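You operate a simulated robot arm through the tools that you are given. There is no shell and no other tool. Be economical: measure what you need, move in short steps, check, and stop when the job is done.

You run a simulated robot arm. Do the job below in one go: nothing can be reset, and whatever is moved stays where it is left.

Task
Set the dark oak frame on the pinner and pin two opposite corners.
Fine: half a turn of the blue knob between the pins; both flush; swing the arm clear; leave the white knob and the other frame.

Only the result counts: the job must be done as asked and must still hold three seconds after the hand-in. Knocking over, shifting, dropping, spilling or breaking anything else fails it.

Robot
A 7-joint arm with a two-finger parallel gripper, fixed in place. Base frame: the origin is at the foot of the arm, x ahead of it, y to its left, z up; the work surface is at about z = 0.95. Lengths are in m, angles in rad, forces in N, time in s.
Its first joint turns from -2.601 to 2.601 rad. Payload 3.5 kg.
The TCP is the grasp point between the finger pads, 0.023 m short of the fingertips. In the tool frame z runs along the fingers and y along their closing line. The gripper opens to 0.094 m. The fingers are 0.038 m wide and 0.01 m thick; the gripper's body (0.054 by 0.096 m) begins 0.039 m behind the TCP.
Orientation is told as [roll, pitch, yaw] about the base's x, y, z axes, in that order, counted from this pose: with the fingers straight down and closing along the base's y, the tool's x points along the base's -x, its y along +y and its z along -z.

Tools
- The arm moves only by the tool arm_command. Its argument "rows" is a list of rows, each a list of 3 entries, a list of its own where there are three numbers: the turn, a rotation vector about the base's x, y, z in rad, then the shift along the base's x, y, z in m, then the opening, from 0 (shut) to 1 (fully open). In form: [[[ax, ay, az], [dx, dy, dz], jaw], ...]. A call has 1 to 8 rows; each row is the pose to reach, as a shift and turn from the pose commanded when the call began. A row lasts 0.2 s, in which the tool goes at most 0.05 m and 0.15 rad; a call with a longer step from one row to the next is refused whole, and so is a gripper value outside its range. Where a pose cannot be reached the arm comes as near as it can. A force on the tool above 40 N (or 10 N above the force at the start of the call, whichever is more), or a blocked arm, ends the call early, and 0.2 s more pass. The fingers move at their own pace (about 0.153 m/s each) and stop on an object; they squeeze with about 22 N. The grip force told is the motor's: it shows also when the fingers shut on nothing. Time passes only in rows, and 0.2 s behind the last, so rows that repeat a pose let the fingers close. The reply holds the time, the measured pose of the TCP, the force on the tool along the base axes, the opening and the grip force, in the units named above and with some noise, with the torque about the TCP (base axes, N m) and any sound that the robot's microphone picked up.
- Cameras (640 x 400 px; columns grow to the right, rows downward): "scene" is fixed at [0.0503, -0.652, 1.6002]; the picture's right is [-0.88, -0.48, 0.00], its down [-0.35, 0.65, -0.67] and it looks along [0.32, -0.59, -0.74] (base axes); focal length 333 px, centre (320, 200). "wrist" rides on the gripper at [0.086, 0.016, -0.075] in the tool frame; the picture's right is [-0.18, 0.98, 0.00], its down [-0.58, -0.11, -0.81] and it looks along [-0.79, -0.15, 0.59] (tool axes); focal length 243 px, centre (320, 200). There is no depth. A picture from a camera that has moved, and an enlarged one, comes with that camera's place and axes in the base frame and with its lens.
- capture(camera): a new picture of that camera. No time passes.
- enlarge(camera, box): a new picture of the part [left, top, right, bottom] of that camera's present view, enlarged. No time passes.
- finish_job(): hands the job in; it is judged then, once.

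Go step by step. Nothing tells you positions but the pictures and the camera data: compare them with the known pose of the tool, close in by small moves and look again before you grip or let go. The budget is 120 turns and 84 pictures, counting those below and the enlarged ones. Unless the task says otherwise, let go and move clear before handing in, and close with one line.

The tools are called after "Call:" as a command line: name --argument value ..., lists and objects as JSON in quotes. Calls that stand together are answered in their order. arm_command: Moves the arm, as the interface text tells. Its arguments: {"type":"object","properties":{"rows":{"type":"array"}},"required":["rows"]} The other tools are called the same way: capture (camera) takes a picture; enlarge (camera, box) takes an enlarged picture of a part of a camera's view; finish_job () hands the job in.

At the start:

```text
time_s: 0.0
tool_pos: [0.5208, -0.9659, 1.2792]
orientation: [-0.002, -0.002, 0.0]
contact_force: [-0.6, 0.7, -0.2]
ft_torque: [0.01, -0.01, 0.03]
gripper_width: 0.094
gripper_force: 0.0
```

scene: 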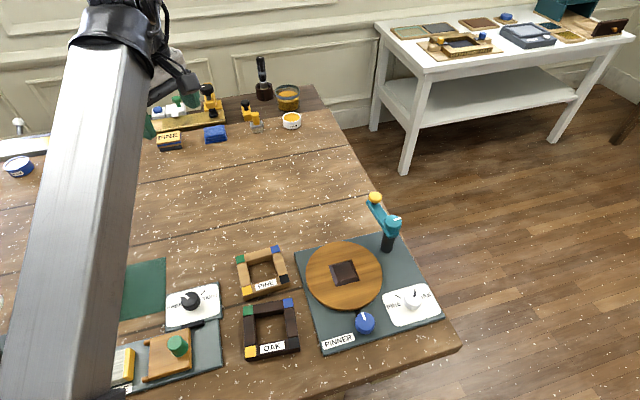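
wrist: 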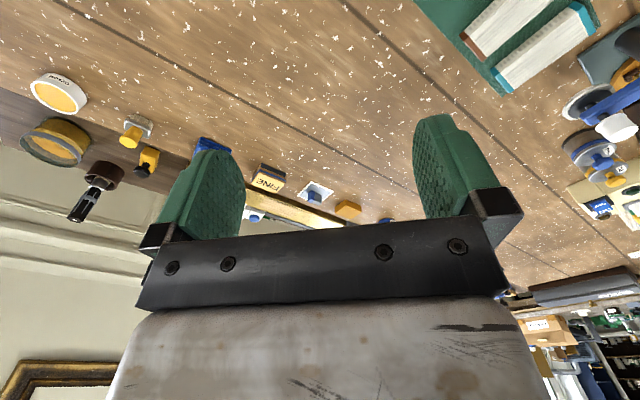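

I see the pinner (round wooden turntable, teal press arm with yellow knob, blue knob, white dial) and two frames marked PINE and OAK. I'll take closer looks before moving.

Call:
enlarge --camera "scene" --box '[290, 180, 450, 360]'

Call:
enlarge --camera "scene" --box '[220, 230, 320, 370]'

```text
2.22 times, centred on (370, 270) of scene
camera zoom: at [0.0503, -0.652, 1.6002], right [-0.88, -0.48, 0.0], down [-0.35, 0.65, -0.67], along [0.32, -0.59, -0.74], focal length 740 px, centre (209, 44)
```

zoom: 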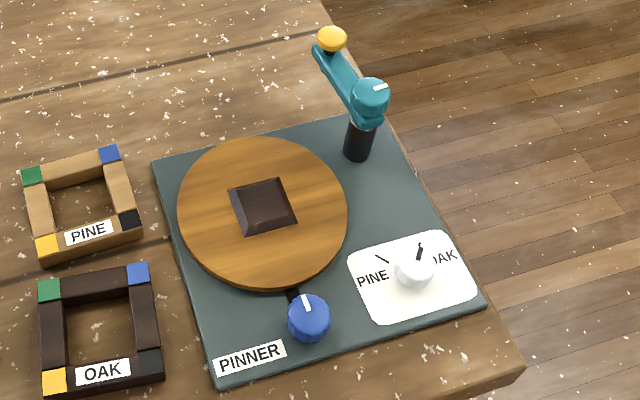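

```text
2.86 times, centred on (270, 300) of scene
camera zoom: at [0.0503, -0.652, 1.6002], right [-0.88, -0.48, 0.0], down [-0.35, 0.65, -0.67], along [0.32, -0.59, -0.74], focal length 952 px, centre (463, -86)
```

zoom: 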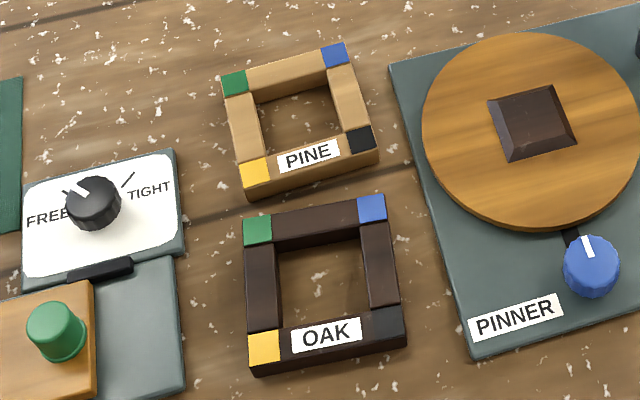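

The oak frame is near (0.25, -0.82), about 0.098 m square. The turntable locator block is near (0.175, -0.98), turned about 43°, and the press arm's post is near (0.12, -1.09). I'll move over the oak frame's green–yellow bar with the tool yawed, for a closer look.

Call:
arm_command --rows '[[[0, 0, -0.13], [-0.033, 0.0247, -0.014], 1], [[0, 0, -0.26], [-0.066, 0.0494, -0.028], 1], [[0, 0, -0.39], [-0.099, 0.0741, -0.043], 1], [[0, 0, -0.52], [-0.132, 0.0988, -0.057], 1], [[0, 0, -0.65], [-0.165, 0.1235, -0.071], 1], [[0, 0, -0.78], [-0.199, 0.1482, -0.086], 1], [[0, 0, -0.91], [-0.232, 0.173, -0.1], 1], [[0, 0, -0.91], [-0.232, 0.173, -0.1], 1]]'

```text
time_s: 1.0
tool_pos: [0.4075, -0.8785, 1.2277]
orientation: [-0.012, -0.009, -0.434]
contact_force: [-14.5, -11.4, -1.4]
ft_torque: [0.95, -1.49, 1.68]
gripper_width: 0.094
gripper_force: 0.0
out of reach, approached as far as the arm can: row 4
stopped in row 4: the force on the tool passed its limit at 96 N (the readings are from after the stop); the commanded pose is now the measured one
```

The move stopped with a high force, so I'll look at what happened before doing anything else.

Call:
capture --camera "scene"

Call:
capture --camera "wrist"

```text
79 pictures are left
```

scene: 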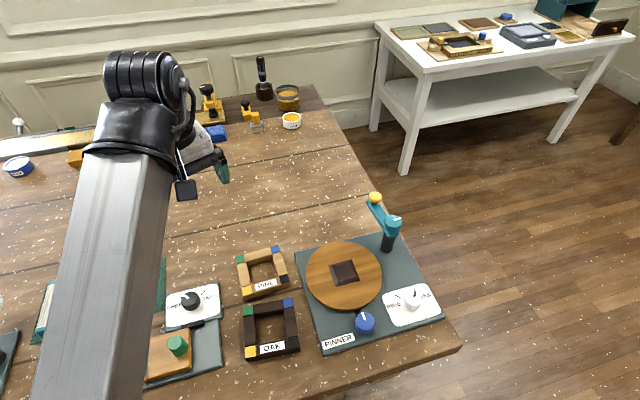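

```text
78 pictures are left
camera wrist: at [0.3363, -0.8267, 1.3022], right [0.58, 0.81, -0.01], down [0.48, -0.33, 0.81], along [0.66, -0.48, -0.58], focal length 243 px, centre (320, 200)
```

wrist: 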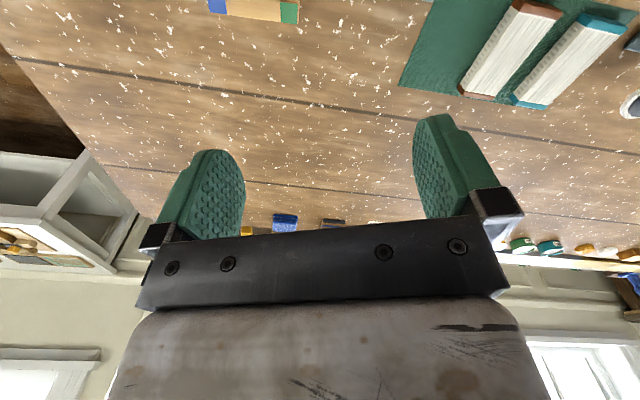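

Nothing appears knocked, so this is probably a joint limit or the arm's own posture. I'll test it with a small backward turn and no shift.

Call:
arm_command --rows '[[[0, 0, 0.05], [0, 0, 0.0], 1], [[0, 0, 0.1], [0, 0, 0.0], 1]]'

```text
time_s: 1.6
tool_pos: [0.4071, -0.8793, 1.2282]
orientation: [-0.013, -0.008, -0.339]
contact_force: [0.6, 0.5, 0.4]
ft_torque: [0.01, -0.01, 0.01]
gripper_width: 0.0939
gripper_force: 0.0
```

The force is gone now. I'll translate at this yaw and leave the turning for later.

Call:
arm_command --rows '[[[0, 0, 0], [-0.03, 0.02, -0.01], 1], [[0, 0, 0], [-0.06, 0.04, -0.02], 1], [[0, 0, 0], [-0.09, 0.065, -0.03], 1], [[0, 0, 0], [-0.118, 0.086, -0.04], 1]]'

```text
time_s: 2.6
tool_pos: [0.2872, -0.7971, 1.1836]
orientation: [-0.021, -0.015, -0.338]
contact_force: [0.4, -0.1, 0.3]
ft_torque: [-0.01, 0.01, -0.02]
gripper_width: 0.0942
gripper_force: 0.1
out of reach, approached as far as the arm can: row 3, 4
```

Call:
capture --camera "scene"

Call:
capture --camera "wrist"

```text
77 pictures are left
```

scene: 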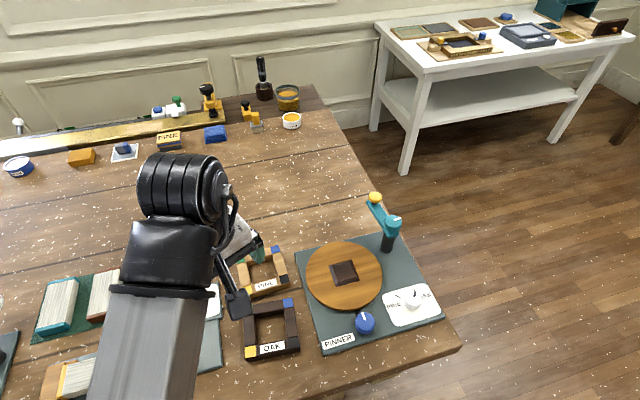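

```text
76 pictures are left
camera wrist: at [0.2115, -0.7527, 1.2558], right [0.5, 0.87, -0.02], down [0.51, -0.28, 0.82], along [0.7, -0.42, -0.58], focal length 243 px, centre (320, 200)
```

wrist: 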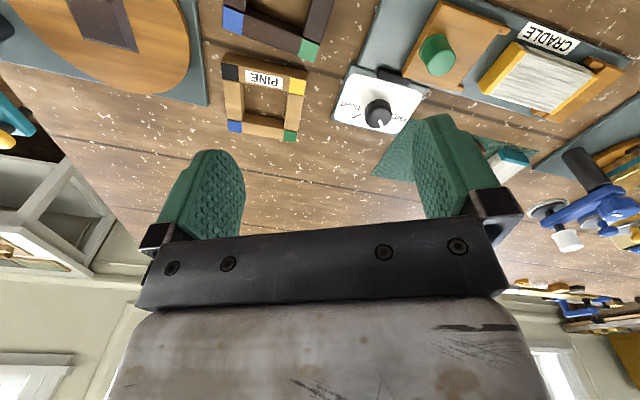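

I'm now above the oak frame. I'll test yaw in small steps to find which way the wrist is free.

Call:
arm_command --rows '[[[0, 0, -0.06], [0, 0, 0], 1], [[0, 0, -0.12], [0, 0, 0], 1], [[0, 0, -0.18], [0, 0, 0], 1], [[0, 0, -0.18], [0, 0, 0], 1]]'

```text
time_s: 3.7
tool_pos: [0.2894, -0.7963, 1.1819]
orientation: [-0.021, -0.017, -0.51]
contact_force: [-9.7, -7.5, -2.6]
ft_torque: [0.54, -1.09, 1.23]
gripper_width: 0.0937
gripper_force: 0.1
stopped in row 4: the force on the tool passed its limit at 41 N (the readings are from after the stop); the commanded pose is now the measured one
```

The camera side of the gripper touches the forearm when the yaw comes within about 41° of the arm's heading. I'll turn the other way to yaw +0.65 and grip the front (OAK-label) bar, whose centre I put near (0.226, -0.791).

Call:
arm_command --rows '[[[0.01, 0.01, 0.14], [0, 0, 0], 1], [[0.02, 0.017, 0.28], [-0.01, 0, 0], 1], [[0.021, 0.017, 0.42], [-0.02, 0, 0], 1], [[0.021, 0.017, 0.56], [-0.03, 0, 0], 1], [[0.021, 0.017, 0.7], [-0.04, 0.002, 0], 1], [[0.021, 0.017, 0.84], [-0.05, 0.004, 0], 1], [[0.021, 0.017, 0.98], [-0.06, 0.005, 0], 1], [[0.021, 0.017, 1.1], [-0.0634, 0.0053, 0], 1]]'

```text
time_s: 5.5
tool_pos: [0.2289, -0.7996, 1.1679]
orientation: [-0.023, 0.004, 0.589]
contact_force: [0.5, 0.1, -1.3]
ft_torque: [0.03, -0.03, -0.01]
gripper_width: 0.0941
gripper_force: 0.0
out of reach, approached as far as the arm can: row 2, 3, 4, 5, 6, 7, 8
```

Call:
capture --camera "scene"

Call:
capture --camera "wrist"

```text
75 pictures are left
```

scene: 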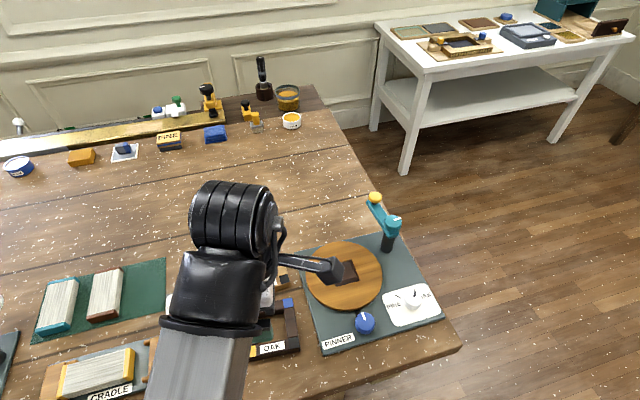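

```text
74 pictures are left
camera wrist: at [0.1474, -0.8324, 1.2429], right [-0.39, 0.92, -0.02], down [0.54, 0.25, 0.81], along [0.75, 0.3, -0.59], focal length 243 px, centre (320, 200)
```

wrist: 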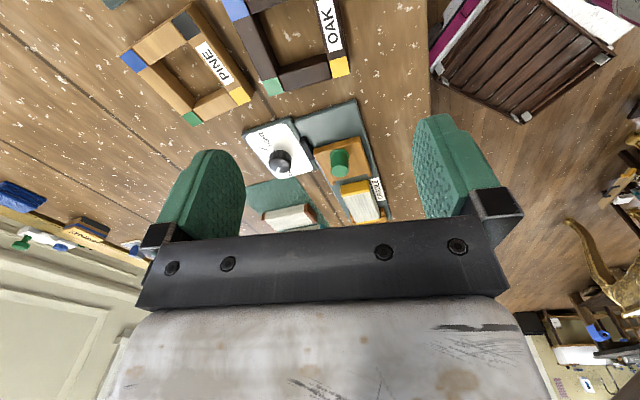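

Call:
enlarge --camera "wrist" --box '[200, 0, 400, 125]'

```text
3.20 times, centred on (300, 62) of wrist
camera zoom: at [0.1474, -0.8324, 1.2429], right [-0.39, 0.92, -0.02], down [0.54, 0.25, 0.81], along [0.75, 0.3, -0.59], focal length 776 px, centre (384, 640)
```

zoom: 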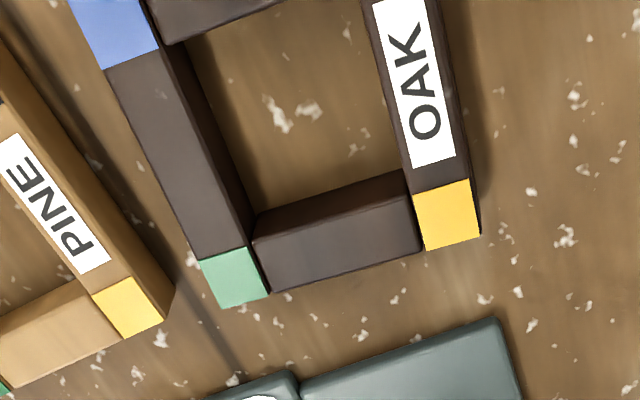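

Both views agree: the frame top is at z≈0.972, the frame is turned about 38.5°, and the OAK bar centre is near (0.2265, -0.794). I'll descend part-way and then recheck.

Call:
arm_command --rows '[[[0, 0, 0.03], [0, 0, -0.04], 1], [[0, 0, 0.07], [0, 0, -0.08], 1], [[0, 0, 0.08], [0, 0, -0.12], 1], [[0, 0, 0.08], [0, 0, -0.12], 1]]'

Call:
capture --camera "wrist"

```text
time_s: 6.5
tool_pos: [0.2245, -0.7992, 1.0506]
orientation: [0.0, 0.0, 0.667]
contact_force: [-0.3, -0.1, -0.8]
ft_torque: [-0.01, -0.03, 0.02]
gripper_width: 0.0938
gripper_force: 0.1
```

```text
72 pictures are left
camera wrist: at [0.148, -0.841, 1.1259], right [-0.46, 0.89, 0.0], down [0.52, 0.27, 0.81], along [0.72, 0.37, -0.59], focal length 243 px, centre (320, 200)
```

wrist: 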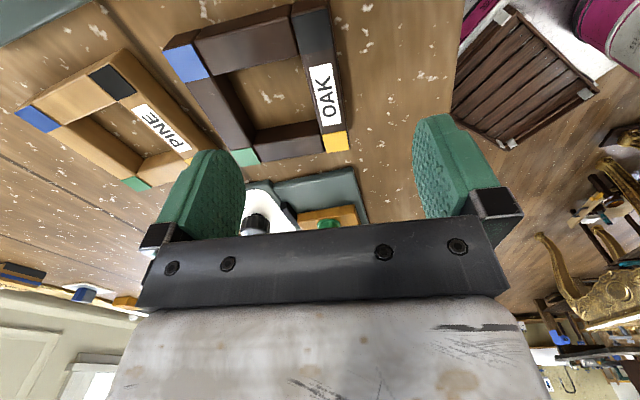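

The yaw matches and I'm within 5 mm. I'll correct that, then descend to the grip height.

Call:
arm_command --rows '[[[0, 0, 0], [0.002, 0.005, -0.02], 0.85], [[0, 0, 0], [0.002, 0.005, -0.045], 0.85], [[0, 0, 0], [0.002, 0.005, -0.0685], 0.85], [[0, 0, 0], [0.002, 0.005, -0.0685], 0.85]]'

Call:
capture --camera "wrist"

```text
time_s: 7.5
tool_pos: [0.2277, -0.7915, 0.9796]
orientation: [0.0, -0.002, 0.667]
contact_force: [0.8, -0.5, 0.3]
ft_torque: [-0.01, -0.01, 0.01]
gripper_width: 0.0799
gripper_force: 0.0
```

```text
71 pictures are left
camera wrist: at [0.1504, -0.8339, 1.0544], right [-0.46, 0.89, 0.0], down [0.52, 0.27, 0.81], along [0.72, 0.37, -0.59], focal length 243 px, centre (320, 200)
```

wrist: 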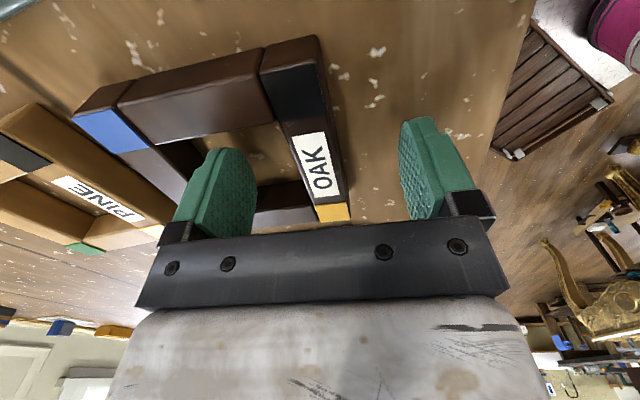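

The fingers straddle the OAK bar. I'll raise 4 mm so the tips clear the locator block later, then close.

Call:
arm_command --rows '[[[0, 0, 0], [0, 0, 0.004], 0.85], [[0, 0, 0], [0, 0, 0.004], 0.4], [[0, 0, 0], [0, 0, 0.004], 0], [[0, 0, 0], [0, 0, 0.004], 0], [[0, 0, 0], [0, 0, 0.004], 0]]'

```text
time_s: 8.7
tool_pos: [0.2282, -0.7926, 0.984]
orientation: [-0.002, -0.002, 0.666]
contact_force: [-0.3, -0.1, 1.1]
ft_torque: [-0.01, 0.06, 0.02]
gripper_width: 0.0204
gripper_force: 22.1
```

The bar is gripped at 20.4 mm. I'll lift and check.

Call:
arm_command --rows '[[[0, 0, 0], [0, 0, 0.02], 0], [[0, 0, 0], [0, 0, 0.05], 0], [[0, 0, 0], [0, 0, 0.085], 0], [[0, 0, 0], [0, 0, 0.085], 0]]'

Call:
capture --camera "wrist"

Call:
capture --camera "scene"

```text
time_s: 9.7
tool_pos: [0.2294, -0.7912, 1.0707]
orientation: [0.0, -0.002, 0.667]
contact_force: [0.2, -0.3, 0.0]
ft_torque: [-0.01, 0.02, -0.01]
gripper_width: 0.0203
gripper_force: 21.8
```

```text
70 pictures are left
camera wrist: at [0.1526, -0.8326, 1.1446], right [-0.46, 0.89, 0.0], down [0.52, 0.27, 0.81], along [0.72, 0.37, -0.59], focal length 243 px, centre (320, 200)
```

wrist: 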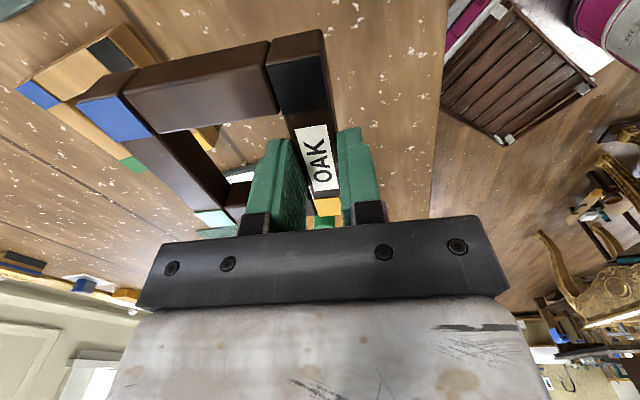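

```text
69 pictures are left
```

scene: 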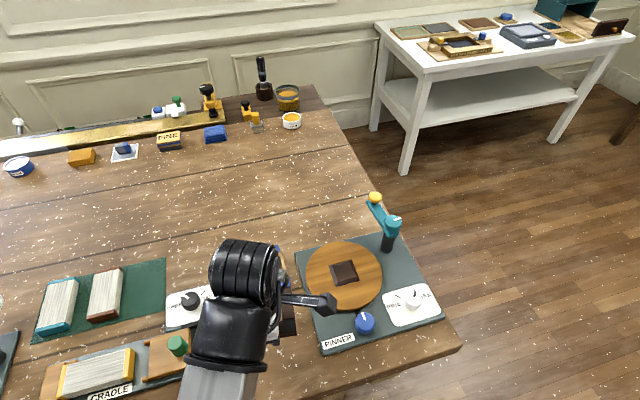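

The frame is held level. Now I'll measure the turntable and block closely.

Call:
enlarge --camera "scene" --box '[304, 236, 384, 286]'

Call:
enlarge --camera "scene" --box '[345, 185, 445, 335]'

```text
8.00 times, centred on (344, 261) of scene
camera zoom: at [0.0503, -0.652, 1.6002], right [-0.88, -0.48, 0.0], down [-0.35, 0.65, -0.67], along [0.32, -0.59, -0.74], focal length 2664 px, centre (128, -288)
```

zoom: 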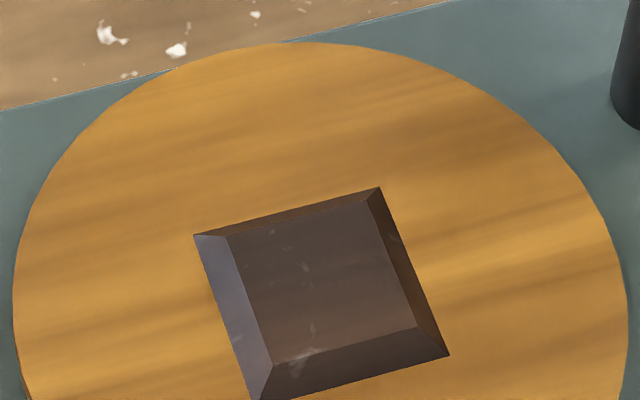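

```text
2.67 times, centred on (395, 260) of scene
camera zoom: at [0.0503, -0.652, 1.6002], right [-0.88, -0.48, 0.0], down [-0.35, 0.65, -0.67], along [0.32, -0.59, -0.74], focal length 888 px, centre (120, 40)
```

zoom: 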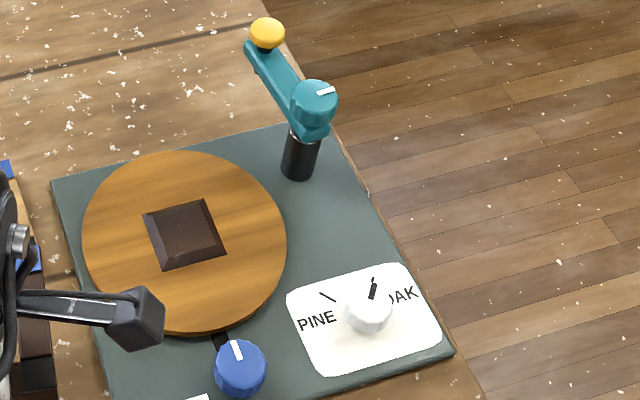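

The block is a tapered frustum: base ~0.053 m, top ~0.039 m, roughly 8 mm high, turned 45°, with its centre near (0.176, -0.987). I'll carry the frame above it, turning by +0.118.

Call:
arm_command --rows '[[[0, 0, 0.02], [-0.016, -0.033, 0.0], 0], [[0, 0, 0.05], [-0.032, -0.067, 0.0], 0], [[0, 0, 0.08], [-0.048, -0.1, 0.0], 0], [[0, 0, 0.1], [-0.064, -0.134, 0.0], 0], [[0, 0, 0.118], [-0.0796, -0.1675, 0.0], 0], [[0, 0, 0.118], [-0.0796, -0.1675, 0.0], 0]]'

Call:
capture --camera "wrist"

Call:
capture --camera "scene"

```text
time_s: 11.1
tool_pos: [0.1502, -0.9614, 1.0695]
orientation: [0.001, -0.001, 0.786]
contact_force: [0.8, -0.8, -0.7]
ft_torque: [0.04, 0.05, -0.01]
gripper_width: 0.0203
gripper_force: 22.3
```

```text
66 pictures are left
camera wrist: at [0.0792, -1.0115, 1.1443], right [-0.56, 0.83, 0.0], down [0.49, 0.33, 0.81], along [0.67, 0.46, -0.59], focal length 243 px, centre (320, 200)
```

wrist: 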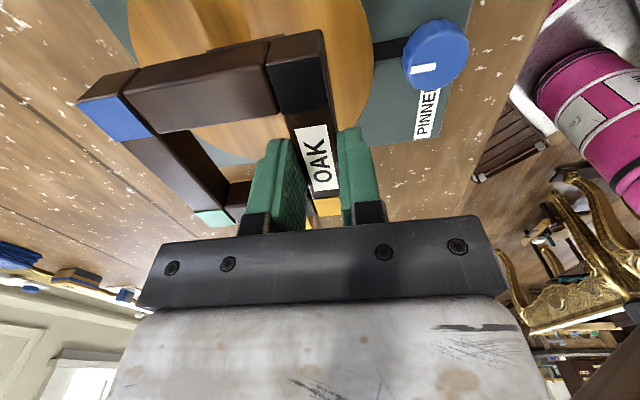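

```text
65 pictures are left
```

scene: 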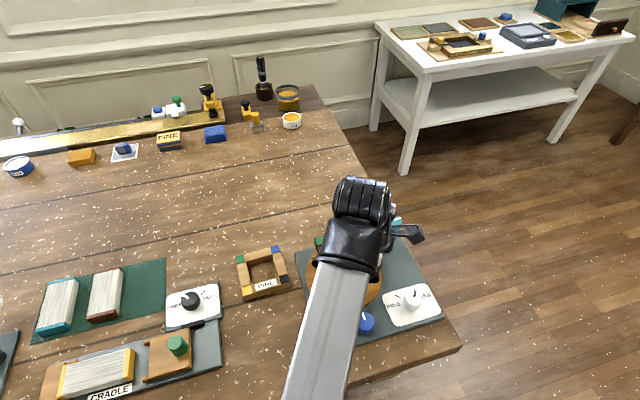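

Call:
enlarge --camera "wrist" --box '[80, 0, 400, 200]'

Call:
enlarge --camera "scene" --box '[290, 180, 450, 280]'

```text
2.00 times, centred on (240, 100) of wrist
camera zoom: at [0.0792, -1.0115, 1.1443], right [-0.56, 0.83, 0.0], down [0.49, 0.33, 0.81], along [0.67, 0.46, -0.59], focal length 485 px, centre (480, 400)
```

zoom: 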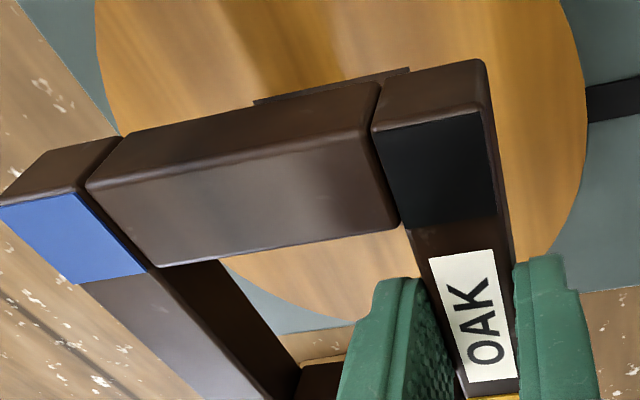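

```text
4.00 times, centred on (370, 230) of scene
camera zoom: at [0.0503, -0.652, 1.6002], right [-0.88, -0.48, 0.0], down [-0.35, 0.65, -0.67], along [0.32, -0.59, -0.74], focal length 1332 px, centre (120, 80)
```

zoom: 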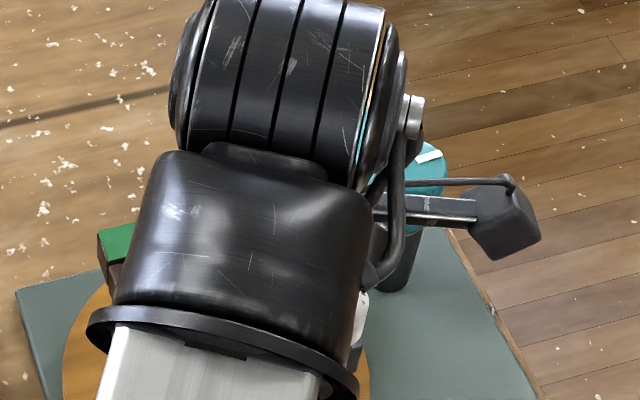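

Triangulating gives a turntable top at about z 0.971 and the block centre near (0.179, -0.993). I'll correct by (+2.4, -3.1 mm) and descend to just above the block.

Call:
arm_command --rows '[[[0, 0, 0], [0.0024, -0.0031, -0.015], 0], [[0, 0, 0], [0.0024, -0.0031, -0.03], 0], [[0, 0, 0], [0.0024, -0.0031, -0.045], 0], [[0, 0, 0], [0.0024, -0.0031, -0.045], 0]]'

Call:
enlarge --camera "wrist" --box '[80, 0, 400, 200]'

```text
time_s: 12.1
tool_pos: [0.1539, -0.9643, 1.0252]
orientation: [0.0, 0.0, 0.786]
contact_force: [0.5, -0.1, -1.6]
ft_torque: [0.0, 0.05, -0.02]
gripper_width: 0.0204
gripper_force: 21.8
```

```text
2.00 times, centred on (240, 100) of wrist
camera zoom: at [0.0821, -1.0151, 1.0992], right [-0.56, 0.83, 0.0], down [0.49, 0.33, 0.81], along [0.67, 0.46, -0.59], focal length 485 px, centre (480, 400)
```

zoom: 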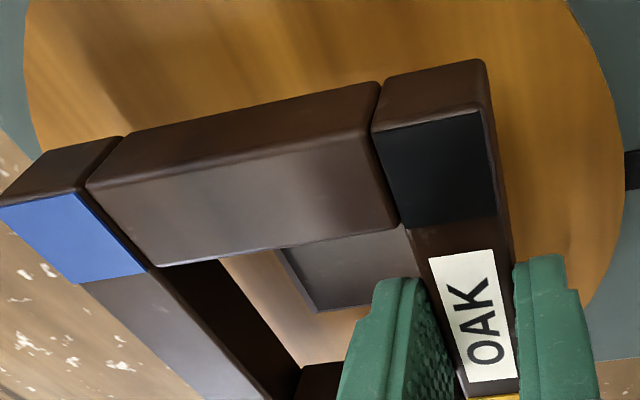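

The block sits within the frame opening. I'll descend gently and watch the force.

Call:
arm_command --rows '[[[0, 0, 0], [-0.0007, 0, -0.005], 0], [[0, 0, 0], [-0.0007, 0, -0.01], 0], [[0, 0, 0], [-0.0007, 0, -0.013], 0], [[0, 0, 0], [-0.0007, 0, -0.016], 0], [[0, 0, 0], [-0.0007, 0, -0.016], 0]]'

Call:
enlarge --camera "wrist" --box '[80, 0, 400, 200]'

```text
time_s: 13.3
tool_pos: [0.1516, -0.9637, 1.007]
orientation: [0.0, -0.004, 0.785]
contact_force: [0.5, 0.2, -1.0]
ft_torque: [0.04, 0.03, 0.0]
gripper_width: 0.0204
gripper_force: 21.9
```

```text
2.00 times, centred on (240, 100) of wrist
camera zoom: at [0.0805, -1.0136, 1.0821], right [-0.56, 0.83, 0.0], down [0.49, 0.33, 0.81], along [0.67, 0.46, -0.59], focal length 485 px, centre (480, 400)
```

zoom: 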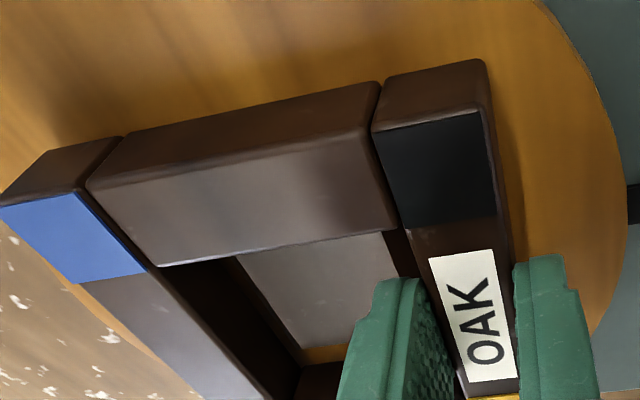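

No contact yet, so I'll go lower in small steps.

Call:
arm_command --rows '[[[0, 0, 0], [0, 0, -0.002], 0], [[0, 0, 0], [0, 0, -0.004], 0], [[0, 0, 0], [0, 0, -0.004], 0]]'

```text
time_s: 14.1
tool_pos: [0.1515, -0.9638, 1.0049]
orientation: [-0.001, -0.002, 0.786]
contact_force: [0.2, 0.8, 7.4]
ft_torque: [0.09, -0.05, 0.05]
gripper_width: 0.0201
gripper_force: 21.7
```

Contact came right at turntable height, so the frame appears seated. I'll open slightly and lift away.

Call:
arm_command --rows '[[[0, 0, 0], [0, 0, 0.002], 0.3], [[0, 0, 0], [0, 0, 0.002], 0.42], [[0, 0, 0], [0, 0, 0.002], 0.42], [[0, 0, 0], [0, 0, 0.02], 0.42], [[0, 0, 0], [0, 0, 0.06], 0.42], [[0, 0, 0], [0, 0, 0.09], 0.42], [[0, 0, 0], [0, 0, 0.09], 0.42]]'

Call:
capture --camera "wrist"

```text
time_s: 15.7
tool_pos: [0.152, -0.9641, 1.0925]
orientation: [0.0, -0.001, 0.787]
contact_force: [0.1, 0.0, -0.3]
ft_torque: [0.0, 0.0, -0.02]
gripper_width: 0.0397
gripper_force: 0.1
```

```text
60 pictures are left
camera wrist: at [0.0812, -1.0139, 1.1666], right [-0.56, 0.83, 0.0], down [0.49, 0.33, 0.81], along [0.67, 0.46, -0.59], focal length 243 px, centre (320, 200)
```

wrist: 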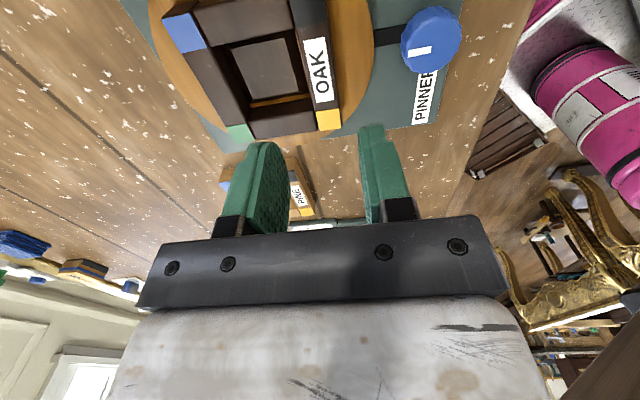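

The frame sits around the block. I'll back away to look at the seated frame and the press arm.

Call:
arm_command --rows '[[[0, 0, 0], [0.03, 0.03, 0.01], 0.2], [[0, 0, 0], [0.06, 0.06, 0.02], 0], [[0, 0, 0], [0.09, 0.09, 0.03], 0], [[0, 0, 0], [0.115, 0.12, 0.04], 0], [[0, 0, 0], [0.14, 0.14, 0.05], 0], [[0, 0, 0], [0.14, 0.14, 0.05], 0]]'

Call:
enlarge --camera "scene" --box '[290, 180, 450, 360]'

Call:
enlarge --camera "scene" --box '[340, 180, 420, 260]'

```text
time_s: 17.1
tool_pos: [0.2954, -0.8201, 1.1453]
orientation: [0.0, -0.001, 0.783]
contact_force: [-0.3, -0.6, 0.0]
ft_torque: [0.02, -0.02, -0.03]
gripper_width: 0.0001
gripper_force: 22.3
```

```text
2.22 times, centred on (370, 270) of scene
camera zoom: at [0.0503, -0.652, 1.6002], right [-0.88, -0.48, 0.0], down [-0.35, 0.65, -0.67], along [0.32, -0.59, -0.74], focal length 740 px, centre (209, 44)
```

zoom: 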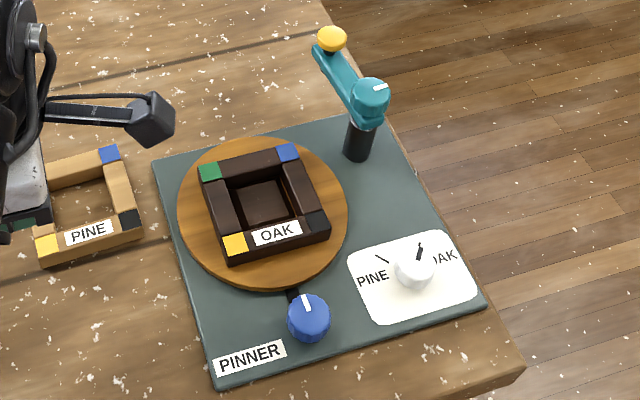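

```text
5.00 times, centred on (380, 220) of scene
camera zoom: at [0.0503, -0.652, 1.6002], right [-0.88, -0.48, 0.0], down [-0.35, 0.65, -0.67], along [0.32, -0.59, -0.74], focal length 1665 px, centre (20, 100)
```

zoom: 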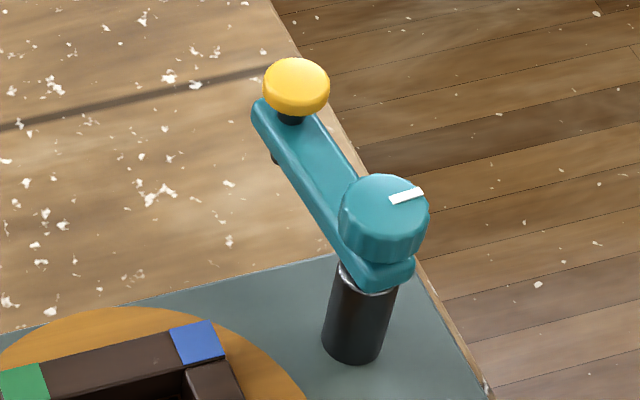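

The frame is well seated. The press arm pivots at about (0.121, -1.100), and its yellow plunger at (0.181, -1.147) has its top near z 1.065. The plunger must swing about 80° to sit over the blue corner at (0.179, -1.048). Next I'll check how far the wrist can yaw.

Call:
arm_command --rows '[[[0, 0, 0.14], [0, 0, 0], 0], [[0, 0, 0.28], [0, 0, 0], 0], [[0, 0, 0.42], [0, 0, 0], 0], [[0, 0, 0.56], [0, 0, 0], 0], [[0, 0, 0.7], [0, 0, 0], 0], [[0, 0, 0.84], [0, 0, 0], 0], [[0, 0, 0.96], [0, 0, 0], 0], [[0, 0, 0.96], [0, 0, 0], 0]]'

```text
time_s: 18.9
tool_pos: [0.2932, -0.8223, 1.1442]
orientation: [0.001, -0.001, 1.747]
contact_force: [-0.7, 0.8, -0.3]
ft_torque: [0.03, 0.02, 0.0]
gripper_width: 0.0
gripper_force: 22.4
```

The wrist can yaw to 1.75, with the camera on the outer side. Next I'll tilt the fingers outward by about 45° while moving above the pinner, to test the reach there.

Call:
arm_command --rows '[[[-0.1, -0.018, 0], [-0.014, -0.032, 0.005], 0], [[-0.2, -0.036, 0], [-0.028, -0.064, 0.01], 0], [[-0.3, -0.053, 0], [-0.042, -0.096, 0.01], 0], [[-0.4, -0.071, 0], [-0.056, -0.128, 0.01], 0], [[-0.5, -0.089, 0], [-0.07, -0.16, 0.01], 0], [[-0.6, -0.107, 0], [-0.084, -0.192, 0.01], 0], [[-0.7, -0.124, 0], [-0.098, -0.225, 0.01], 0], [[-0.78, -0.138, 0], [-0.112, -0.258, 0.01], 0]]'

Call:
capture --camera "wrist"

Call:
capture --camera "scene"

```text
time_s: 20.7
tool_pos: [0.2019, -1.0806, 1.1554]
orientation: [-0.017, 0.796, 1.688]
contact_force: [-0.1, 0.7, -0.1]
ft_torque: [0.01, -0.01, -0.03]
gripper_width: 0.0
gripper_force: 22.2
out of reach, approached as far as the arm can: row 5, 6, 7, 8
```

```text
57 pictures are left
camera wrist: at [0.1868, -1.0905, 1.2676], right [-0.99, 0.0, -0.14], down [-0.02, 0.99, 0.15], along [0.14, 0.15, -0.98], focal length 243 px, centre (320, 200)
```

wrist: 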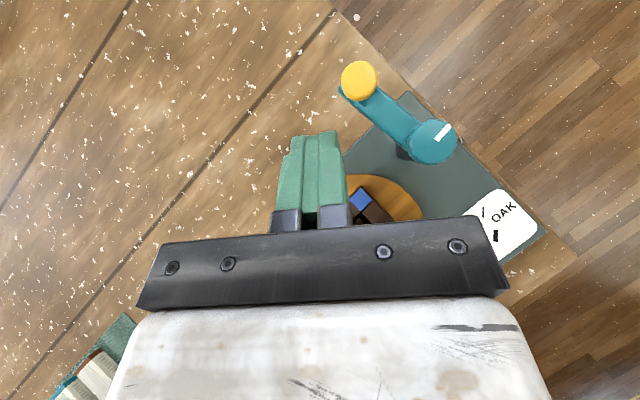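

```text
56 pictures are left
```

scene: 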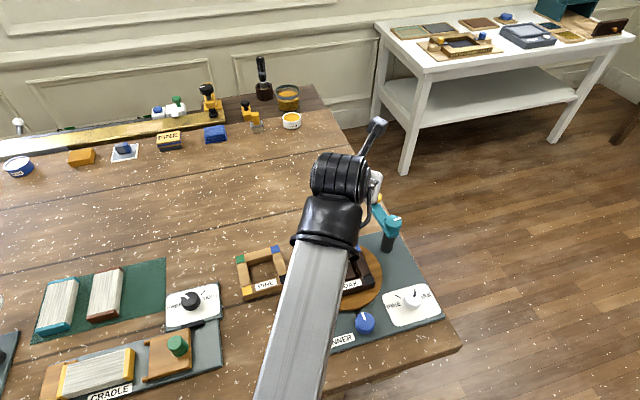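

The wrist camera now looks straight down on the pinner. I see the plunger at about (0.183, -1.152), and the fingers' closing line is horizontal, which suits gripping the yellow knob. I'll go to a pre-grip point short of it, with the jaw part-open.

Call:
arm_command --rows '[[[0, 0, 0], [-0.008, -0.012, -0.018], 0.6], [[0, 0, 0], [-0.016, -0.025, -0.037], 0.6], [[0, 0, 0], [-0.023, -0.037, -0.056], 0.6], [[0, 0, 0], [-0.023, -0.037, -0.056], 0.6]]'

Call:
capture --camera "wrist"

```text
time_s: 21.7
tool_pos: [0.2012, -1.1136, 1.0934]
orientation: [-0.014, 0.793, 1.687]
contact_force: [-0.4, -0.3, 0.3]
ft_torque: [0.0, -0.02, 0.01]
gripper_width: 0.0565
gripper_force: 0.1
out of reach, approached as far as the arm can: row 1, 2, 3, 4
```

```text
55 pictures are left
camera wrist: at [0.1855, -1.1219, 1.2084], right [-0.99, 0.01, -0.14], down [-0.02, 0.99, 0.15], along [0.14, 0.15, -0.98], focal length 243 px, centre (320, 200)
```

wrist: 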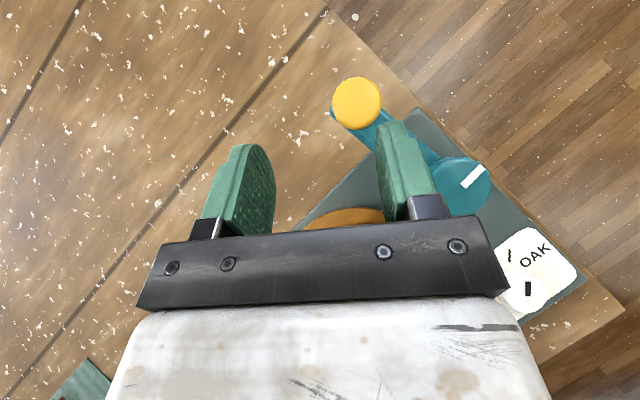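

The wrist joint limit blocks the -x travel, so I'll relax the yaw slightly and shift sideways.

Call:
arm_command --rows '[[[0, 0, -0.06], [-0.01, 0, 0], 0.6], [[0, 0, -0.13], [-0.02, 0, 0], 0.6], [[0, 0, -0.13], [-0.02, 0, 0], 0.6]]'

Call:
capture --camera "wrist"

```text
time_s: 22.5
tool_pos: [0.1814, -1.1111, 1.0943]
orientation: [-0.012, 0.794, 1.555]
contact_force: [0.1, -0.4, -0.3]
ft_torque: [0.02, 0.01, 0.03]
gripper_width: 0.0561
gripper_force: 0.0
```

```text
54 pictures are left
camera wrist: at [0.1645, -1.1185, 1.2076], right [-0.98, 0.13, -0.14], down [0.11, 0.98, 0.15], along [0.16, 0.13, -0.98], focal length 243 px, centre (320, 200)
```

wrist: 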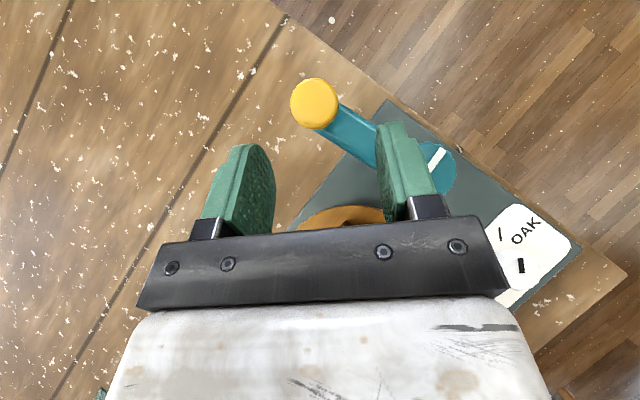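

The knob is now on the tool's axis at about (0.1836, -1.1555). I'll advance to straddle it.

Call:
arm_command --rows '[[[0, 0, 0], [0.001, -0.018, -0.008], 0.6], [[0, 0, 0], [0.002, -0.034, -0.018], 0.6], [[0, 0, 0], [0.002, -0.044, -0.029], 0.6], [[0, 0, 0], [0.002, -0.044, -0.029], 0.6]]'

Call:
capture --camera "wrist"

Call:
enlarge --camera "scene" --box '[330, 150, 450, 270]'

```text
time_s: 23.5
tool_pos: [0.1819, -1.1531, 1.0633]
orientation: [-0.014, 0.793, 1.557]
contact_force: [0.0, 0.2, -0.7]
ft_torque: [-0.03, 0.01, 0.0]
gripper_width: 0.0565
gripper_force: 0.0
```

```text
53 pictures are left
camera wrist: at [0.1663, -1.1614, 1.1777], right [-0.98, 0.13, -0.14], down [0.11, 0.98, 0.15], along [0.16, 0.13, -0.98], focal length 243 px, centre (320, 200)
```

wrist: 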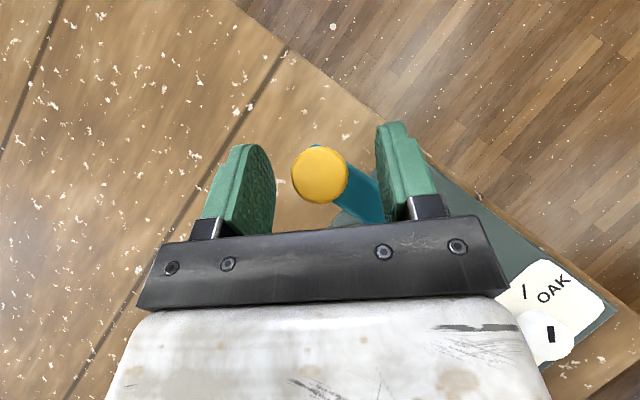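

```text
3.33 times, centred on (390, 210) of scene
camera zoom: at [0.0503, -0.652, 1.6002], right [-0.88, -0.48, 0.0], down [-0.35, 0.65, -0.67], along [0.32, -0.59, -0.74], focal length 1110 px, centre (87, 167)
```

zoom: 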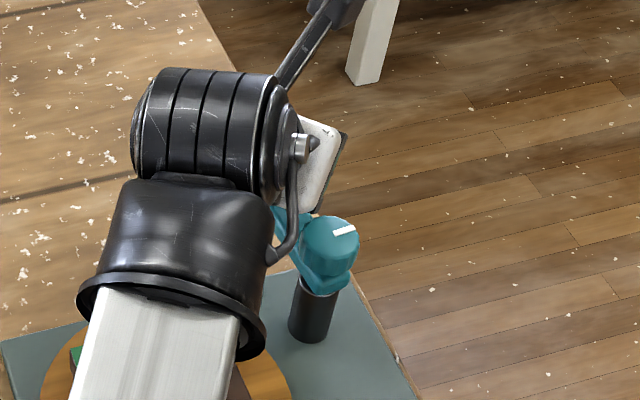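

The knob is centred between the fingers. I'll close on it.

Call:
arm_command --rows '[[[0, 0, 0], [0, 0, 0], 0.4], [[0, 0, 0], [0, 0, 0], 0.2], [[0, 0, 0], [0, 0, 0], 0.1], [[0, 0, 0], [0, 0, 0], 0.1]]'

```text
time_s: 24.5
tool_pos: [0.1847, -1.1539, 1.0641]
orientation: [-0.014, 0.795, 1.557]
contact_force: [8.9, -2.9, -0.7]
ft_torque: [-0.01, -0.13, 0.17]
gripper_width: 0.0282
gripper_force: 44.6
```

It's gripped at 28 mm. I'll begin the swing along the arc about the post and check the forces after 30°.

Call:
arm_command --rows '[[[0, 0, 0], [0.0035, 0.0054, 0], 0.1], [[0, 0, 0], [0.0073, 0.0108, 0], 0.1], [[0, 0, 0], [0.01, 0.017, 0], 0.1], [[0, 0, 0], [0.0126, 0.0227, 0], 0.1], [[0, 0, 0], [0.0144, 0.029, 0], 0.1], [[0, 0, 0], [0.0157, 0.0353, 0], 0.1]]'

Call:
capture --camera "wrist"

```text
time_s: 25.9
tool_pos: [0.1994, -1.1193, 1.0641]
orientation: [-0.014, 0.795, 1.557]
contact_force: [11.7, -5.3, -0.3]
ft_torque: [-0.01, 0.01, 0.3]
gripper_width: 0.0276
gripper_force: 44.6
```

```text
51 pictures are left
camera wrist: at [0.1829, -1.1268, 1.1778], right [-0.98, 0.13, -0.14], down [0.11, 0.98, 0.15], along [0.16, 0.13, -0.98], focal length 243 px, centre (320, 200)
```

wrist: 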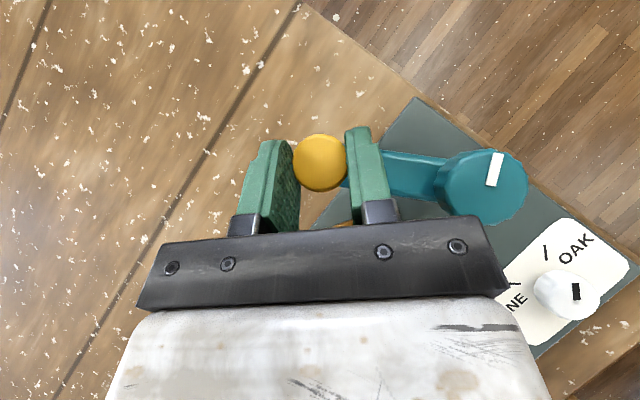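

The arm swings with the knob, though the knob slid about 1 cm in the pads. I'll re-centre and re-grip before continuing.

Call:
arm_command --rows '[[[0, 0, 0], [0, 0, 0], 0.5], [[0, 0, 0], [0, 0, 0], 0.5], [[0, 0, 0], [0.0, -0.011, -0.003], 0.5], [[0, 0, 0], [0.0, -0.011, -0.003], 0.2], [[0, 0, 0], [0.0, -0.011, -0.003], 0.0], [[0, 0, 0], [0.0, -0.011, -0.003], 0.0]]'

Call:
capture --camera "wrist"

```text
time_s: 27.3
tool_pos: [0.1987, -1.1316, 1.0631]
orientation: [-0.013, 0.796, 1.558]
contact_force: [9.7, -2.4, 0.1]
ft_torque: [0.22, -0.06, -0.07]
gripper_width: 0.0281
gripper_force: 44.9
```

```text
50 pictures are left
camera wrist: at [0.1827, -1.1382, 1.1762], right [-0.98, 0.13, -0.14], down [0.11, 0.98, 0.15], along [0.16, 0.13, -0.98], focal length 243 px, centre (320, 200)
```

wrist: 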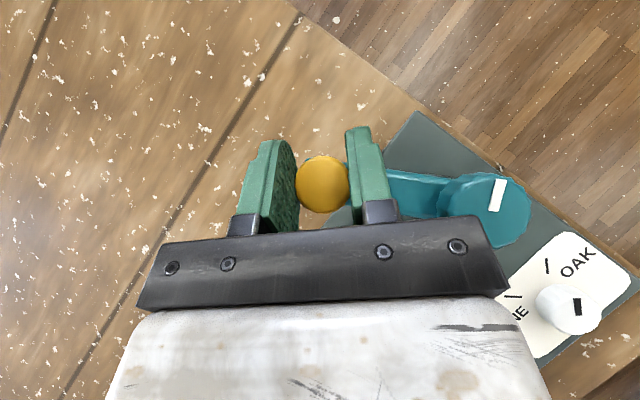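

Call:
arm_command --rows '[[[0, 0, 0], [0.0017, 0.0061, 0], 0], [[0, 0, 0], [0.0029, 0.0124, 0], 0], [[0, 0, 0], [0.0035, 0.0188, 0], 0], [[0, 0, 0], [0.0035, 0.0251, 0], 0], [[0, 0, 0], [0.003, 0.0315, 0], 0], [[0, 0, 0], [0.002, 0.0377, 0], 0], [[0, 0, 0], [0.0004, 0.0439, 0], 0], [[0, 0, 0], [-0.0017, 0.0499, 0], 0]]'

Call:
capture --camera "wrist"

```text
time_s: 29.1
tool_pos: [0.1984, -1.0791, 1.0624]
orientation: [-0.017, 0.797, 1.556]
contact_force: [14.4, -4.9, 17.4]
ft_torque: [-0.15, 0.29, 0.71]
gripper_width: 0.0277
gripper_force: 44.7
```

```text
49 pictures are left
camera wrist: at [0.1827, -1.0868, 1.1756], right [-0.98, 0.13, -0.14], down [0.11, 0.98, 0.15], along [0.16, 0.13, -0.98], focal length 243 px, centre (320, 200)
```

wrist: 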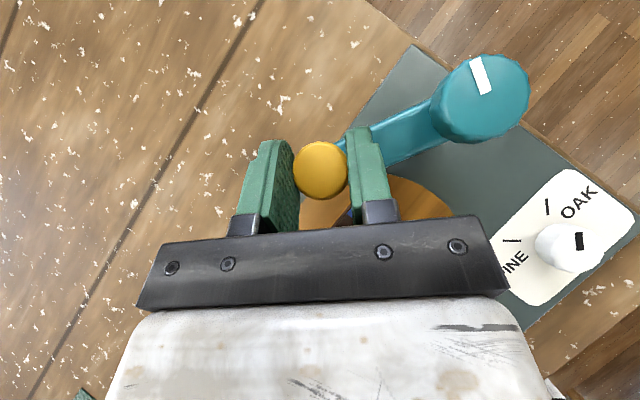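

An upward force suggests a finger corner is touching the arm bar. I'll raise a few mm and continue the swing.

Call:
arm_command --rows '[[[0, 0, 0], [0, 0, 0.004], 0], [[0, 0, 0], [-0.0025, 0.0059, 0.005], 0], [[0, 0, 0], [-0.0054, 0.0115, 0.005], 0], [[0, 0, 0], [-0.0088, 0.0169, 0.005], 0], [[0, 0, 0], [-0.0127, 0.022, 0.005], 0]]'

Call:
capture --camera "wrist"

```text
time_s: 30.1
tool_pos: [0.1919, -1.0613, 1.0634]
orientation: [-0.026, 0.785, 1.552]
contact_force: [13.4, 3.6, -8.5]
ft_torque: [-0.16, -0.1, 0.34]
gripper_width: 0.0284
gripper_force: 45.3
stopped in row 5: the force on the tool passed its limit at 44 N (the readings are from after the stop); the commanded pose is now the measured one
```

```text
48 pictures are left
camera wrist: at [0.1756, -1.0707, 1.1775], right [-0.98, 0.13, -0.15], down [0.11, 0.98, 0.16], along [0.17, 0.14, -0.98], focal length 243 px, centre (320, 200)
```

wrist: 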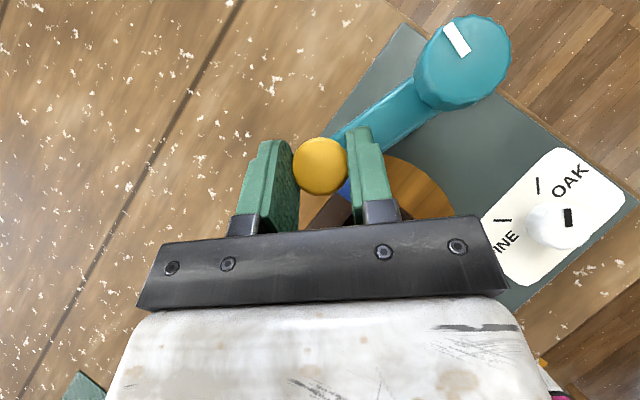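

I'll release the knob and back up a little to see how far the arm still is from the corner.

Call:
arm_command --rows '[[[0, 0, 0], [0, 0, 0], 0.3], [[0, 0, 0], [0, 0, 0], 0.6], [[0, 0, 0], [0, 0.015, 0.015], 0.6], [[0, 0, 0], [0, 0.035, 0.035], 0.6], [[0, 0, 0], [0, 0.035, 0.035], 0.6]]'

Call:
capture --camera "wrist"

Call:
enlarge --camera "scene" --box '[310, 180, 450, 330]'

```text
time_s: 31.3
tool_pos: [0.1901, -1.0263, 1.1016]
orientation: [-0.023, 0.79, 1.553]
contact_force: [0.5, -0.7, 0.5]
ft_torque: [0.0, -0.02, 0.02]
gripper_width: 0.0564
gripper_force: 0.1
```

```text
47 pictures are left
camera wrist: at [0.1738, -1.0359, 1.2152], right [-0.98, 0.13, -0.15], down [0.11, 0.98, 0.16], along [0.16, 0.14, -0.98], focal length 243 px, centre (320, 200)
```

wrist: 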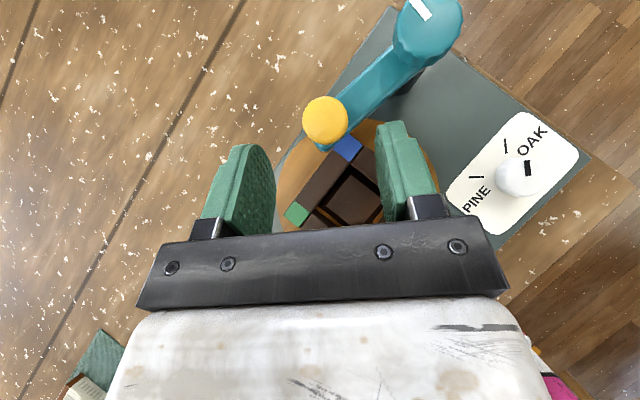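

```text
2.67 times, centred on (380, 255) of scene
camera zoom: at [0.0503, -0.652, 1.6002], right [-0.88, -0.48, 0.0], down [-0.35, 0.65, -0.67], along [0.32, -0.59, -0.74], focal length 888 px, centre (160, 53)
```

zoom: 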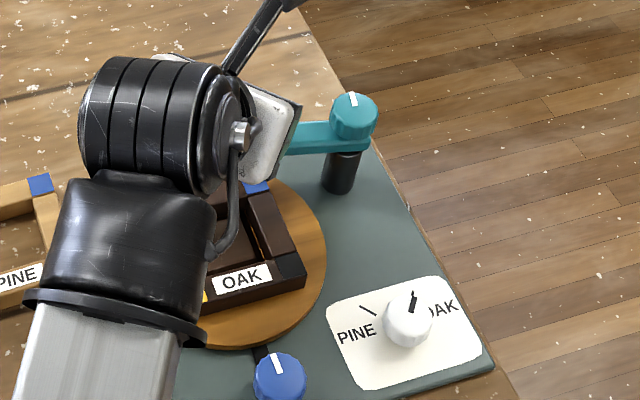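

The arm now stands at about 31° and the corner is at about 45°, so it has 14° to go. The arm radius matches the corner, so I'll re-grip and finish the swing.

Call:
arm_command --rows '[[[0, 0, 0], [0, -0.015, -0.012], 0.6], [[0, 0, 0], [-0.001, -0.03, -0.025], 0.6], [[0, 0, 0], [-0.001, -0.037, -0.0345], 0.6], [[0, 0, 0], [-0.001, -0.037, -0.0345], 0.3], [[0, 0, 0], [-0.001, -0.037, -0.0345], 0.1], [[0, 0, 0], [-0.001, -0.037, -0.0345], 0.1]]'

Call:
arm_command --rows '[[[0, 0, 0], [-0.003, 0.0045, 0], 0.1], [[0, 0, 0], [-0.006, 0.009, 0], 0.1], [[0, 0, 0], [-0.009, 0.0125, 0], 0.1], [[0, 0, 0], [-0.012, 0.0155, 0], 0.1], [[0, 0, 0], [-0.012, 0.0155, 0], 0.1]]'

Call:
capture --camera "wrist"

```text
time_s: 32.7
tool_pos: [0.1905, -1.0646, 1.0664]
orientation: [-0.021, 0.788, 1.551]
contact_force: [-5.2, -4.0, -1.4]
ft_torque: [0.02, 0.21, 0.04]
gripper_width: 0.0284
gripper_force: 44.7
```

```text
time_s: 33.9
tool_pos: [0.1792, -1.0482, 1.0649]
orientation: [-0.024, 0.788, 1.554]
contact_force: [17.9, 9.6, 2.6]
ft_torque: [-0.24, -0.08, 0.48]
gripper_width: 0.0277
gripper_force: 44.9
```

```text
45 pictures are left
camera wrist: at [0.1625, -1.0562, 1.1793], right [-0.98, 0.13, -0.15], down [0.11, 0.98, 0.16], along [0.17, 0.14, -0.98], focal length 243 px, centre (320, 200)
```

wrist: 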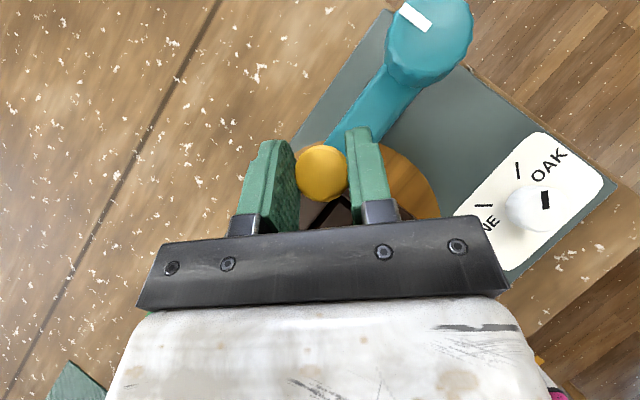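

Call:
arm_command --rows '[[[0, 0, 0], [0, 0, 0], 0.3], [[0, 0, 0], [0, 0, 0], 0.6], [[0, 0, 0], [0, 0.015, 0.015], 0.6], [[0, 0, 0], [0, 0.035, 0.035], 0.6], [[0, 0, 0], [0, 0.035, 0.035], 0.6]]'

Call:
enlarge --camera "wrist" --box '[240, 0, 480, 240]'

```text
time_s: 35.1
tool_pos: [0.1781, -1.0138, 1.103]
orientation: [-0.021, 0.79, 1.553]
contact_force: [-0.4, -0.4, 0.0]
ft_torque: [0.0, -0.01, -0.01]
gripper_width: 0.0567
gripper_force: 0.0
```

```text
1.67 times, centred on (360, 120) of wrist
camera zoom: at [0.1616, -1.0219, 1.2169], right [-0.98, 0.13, -0.15], down [0.11, 0.98, 0.16], along [0.16, 0.14, -0.98], focal length 404 px, centre (253, 333)
```

zoom: 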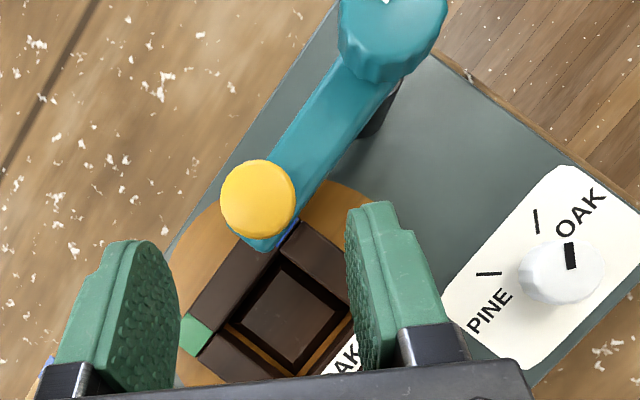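

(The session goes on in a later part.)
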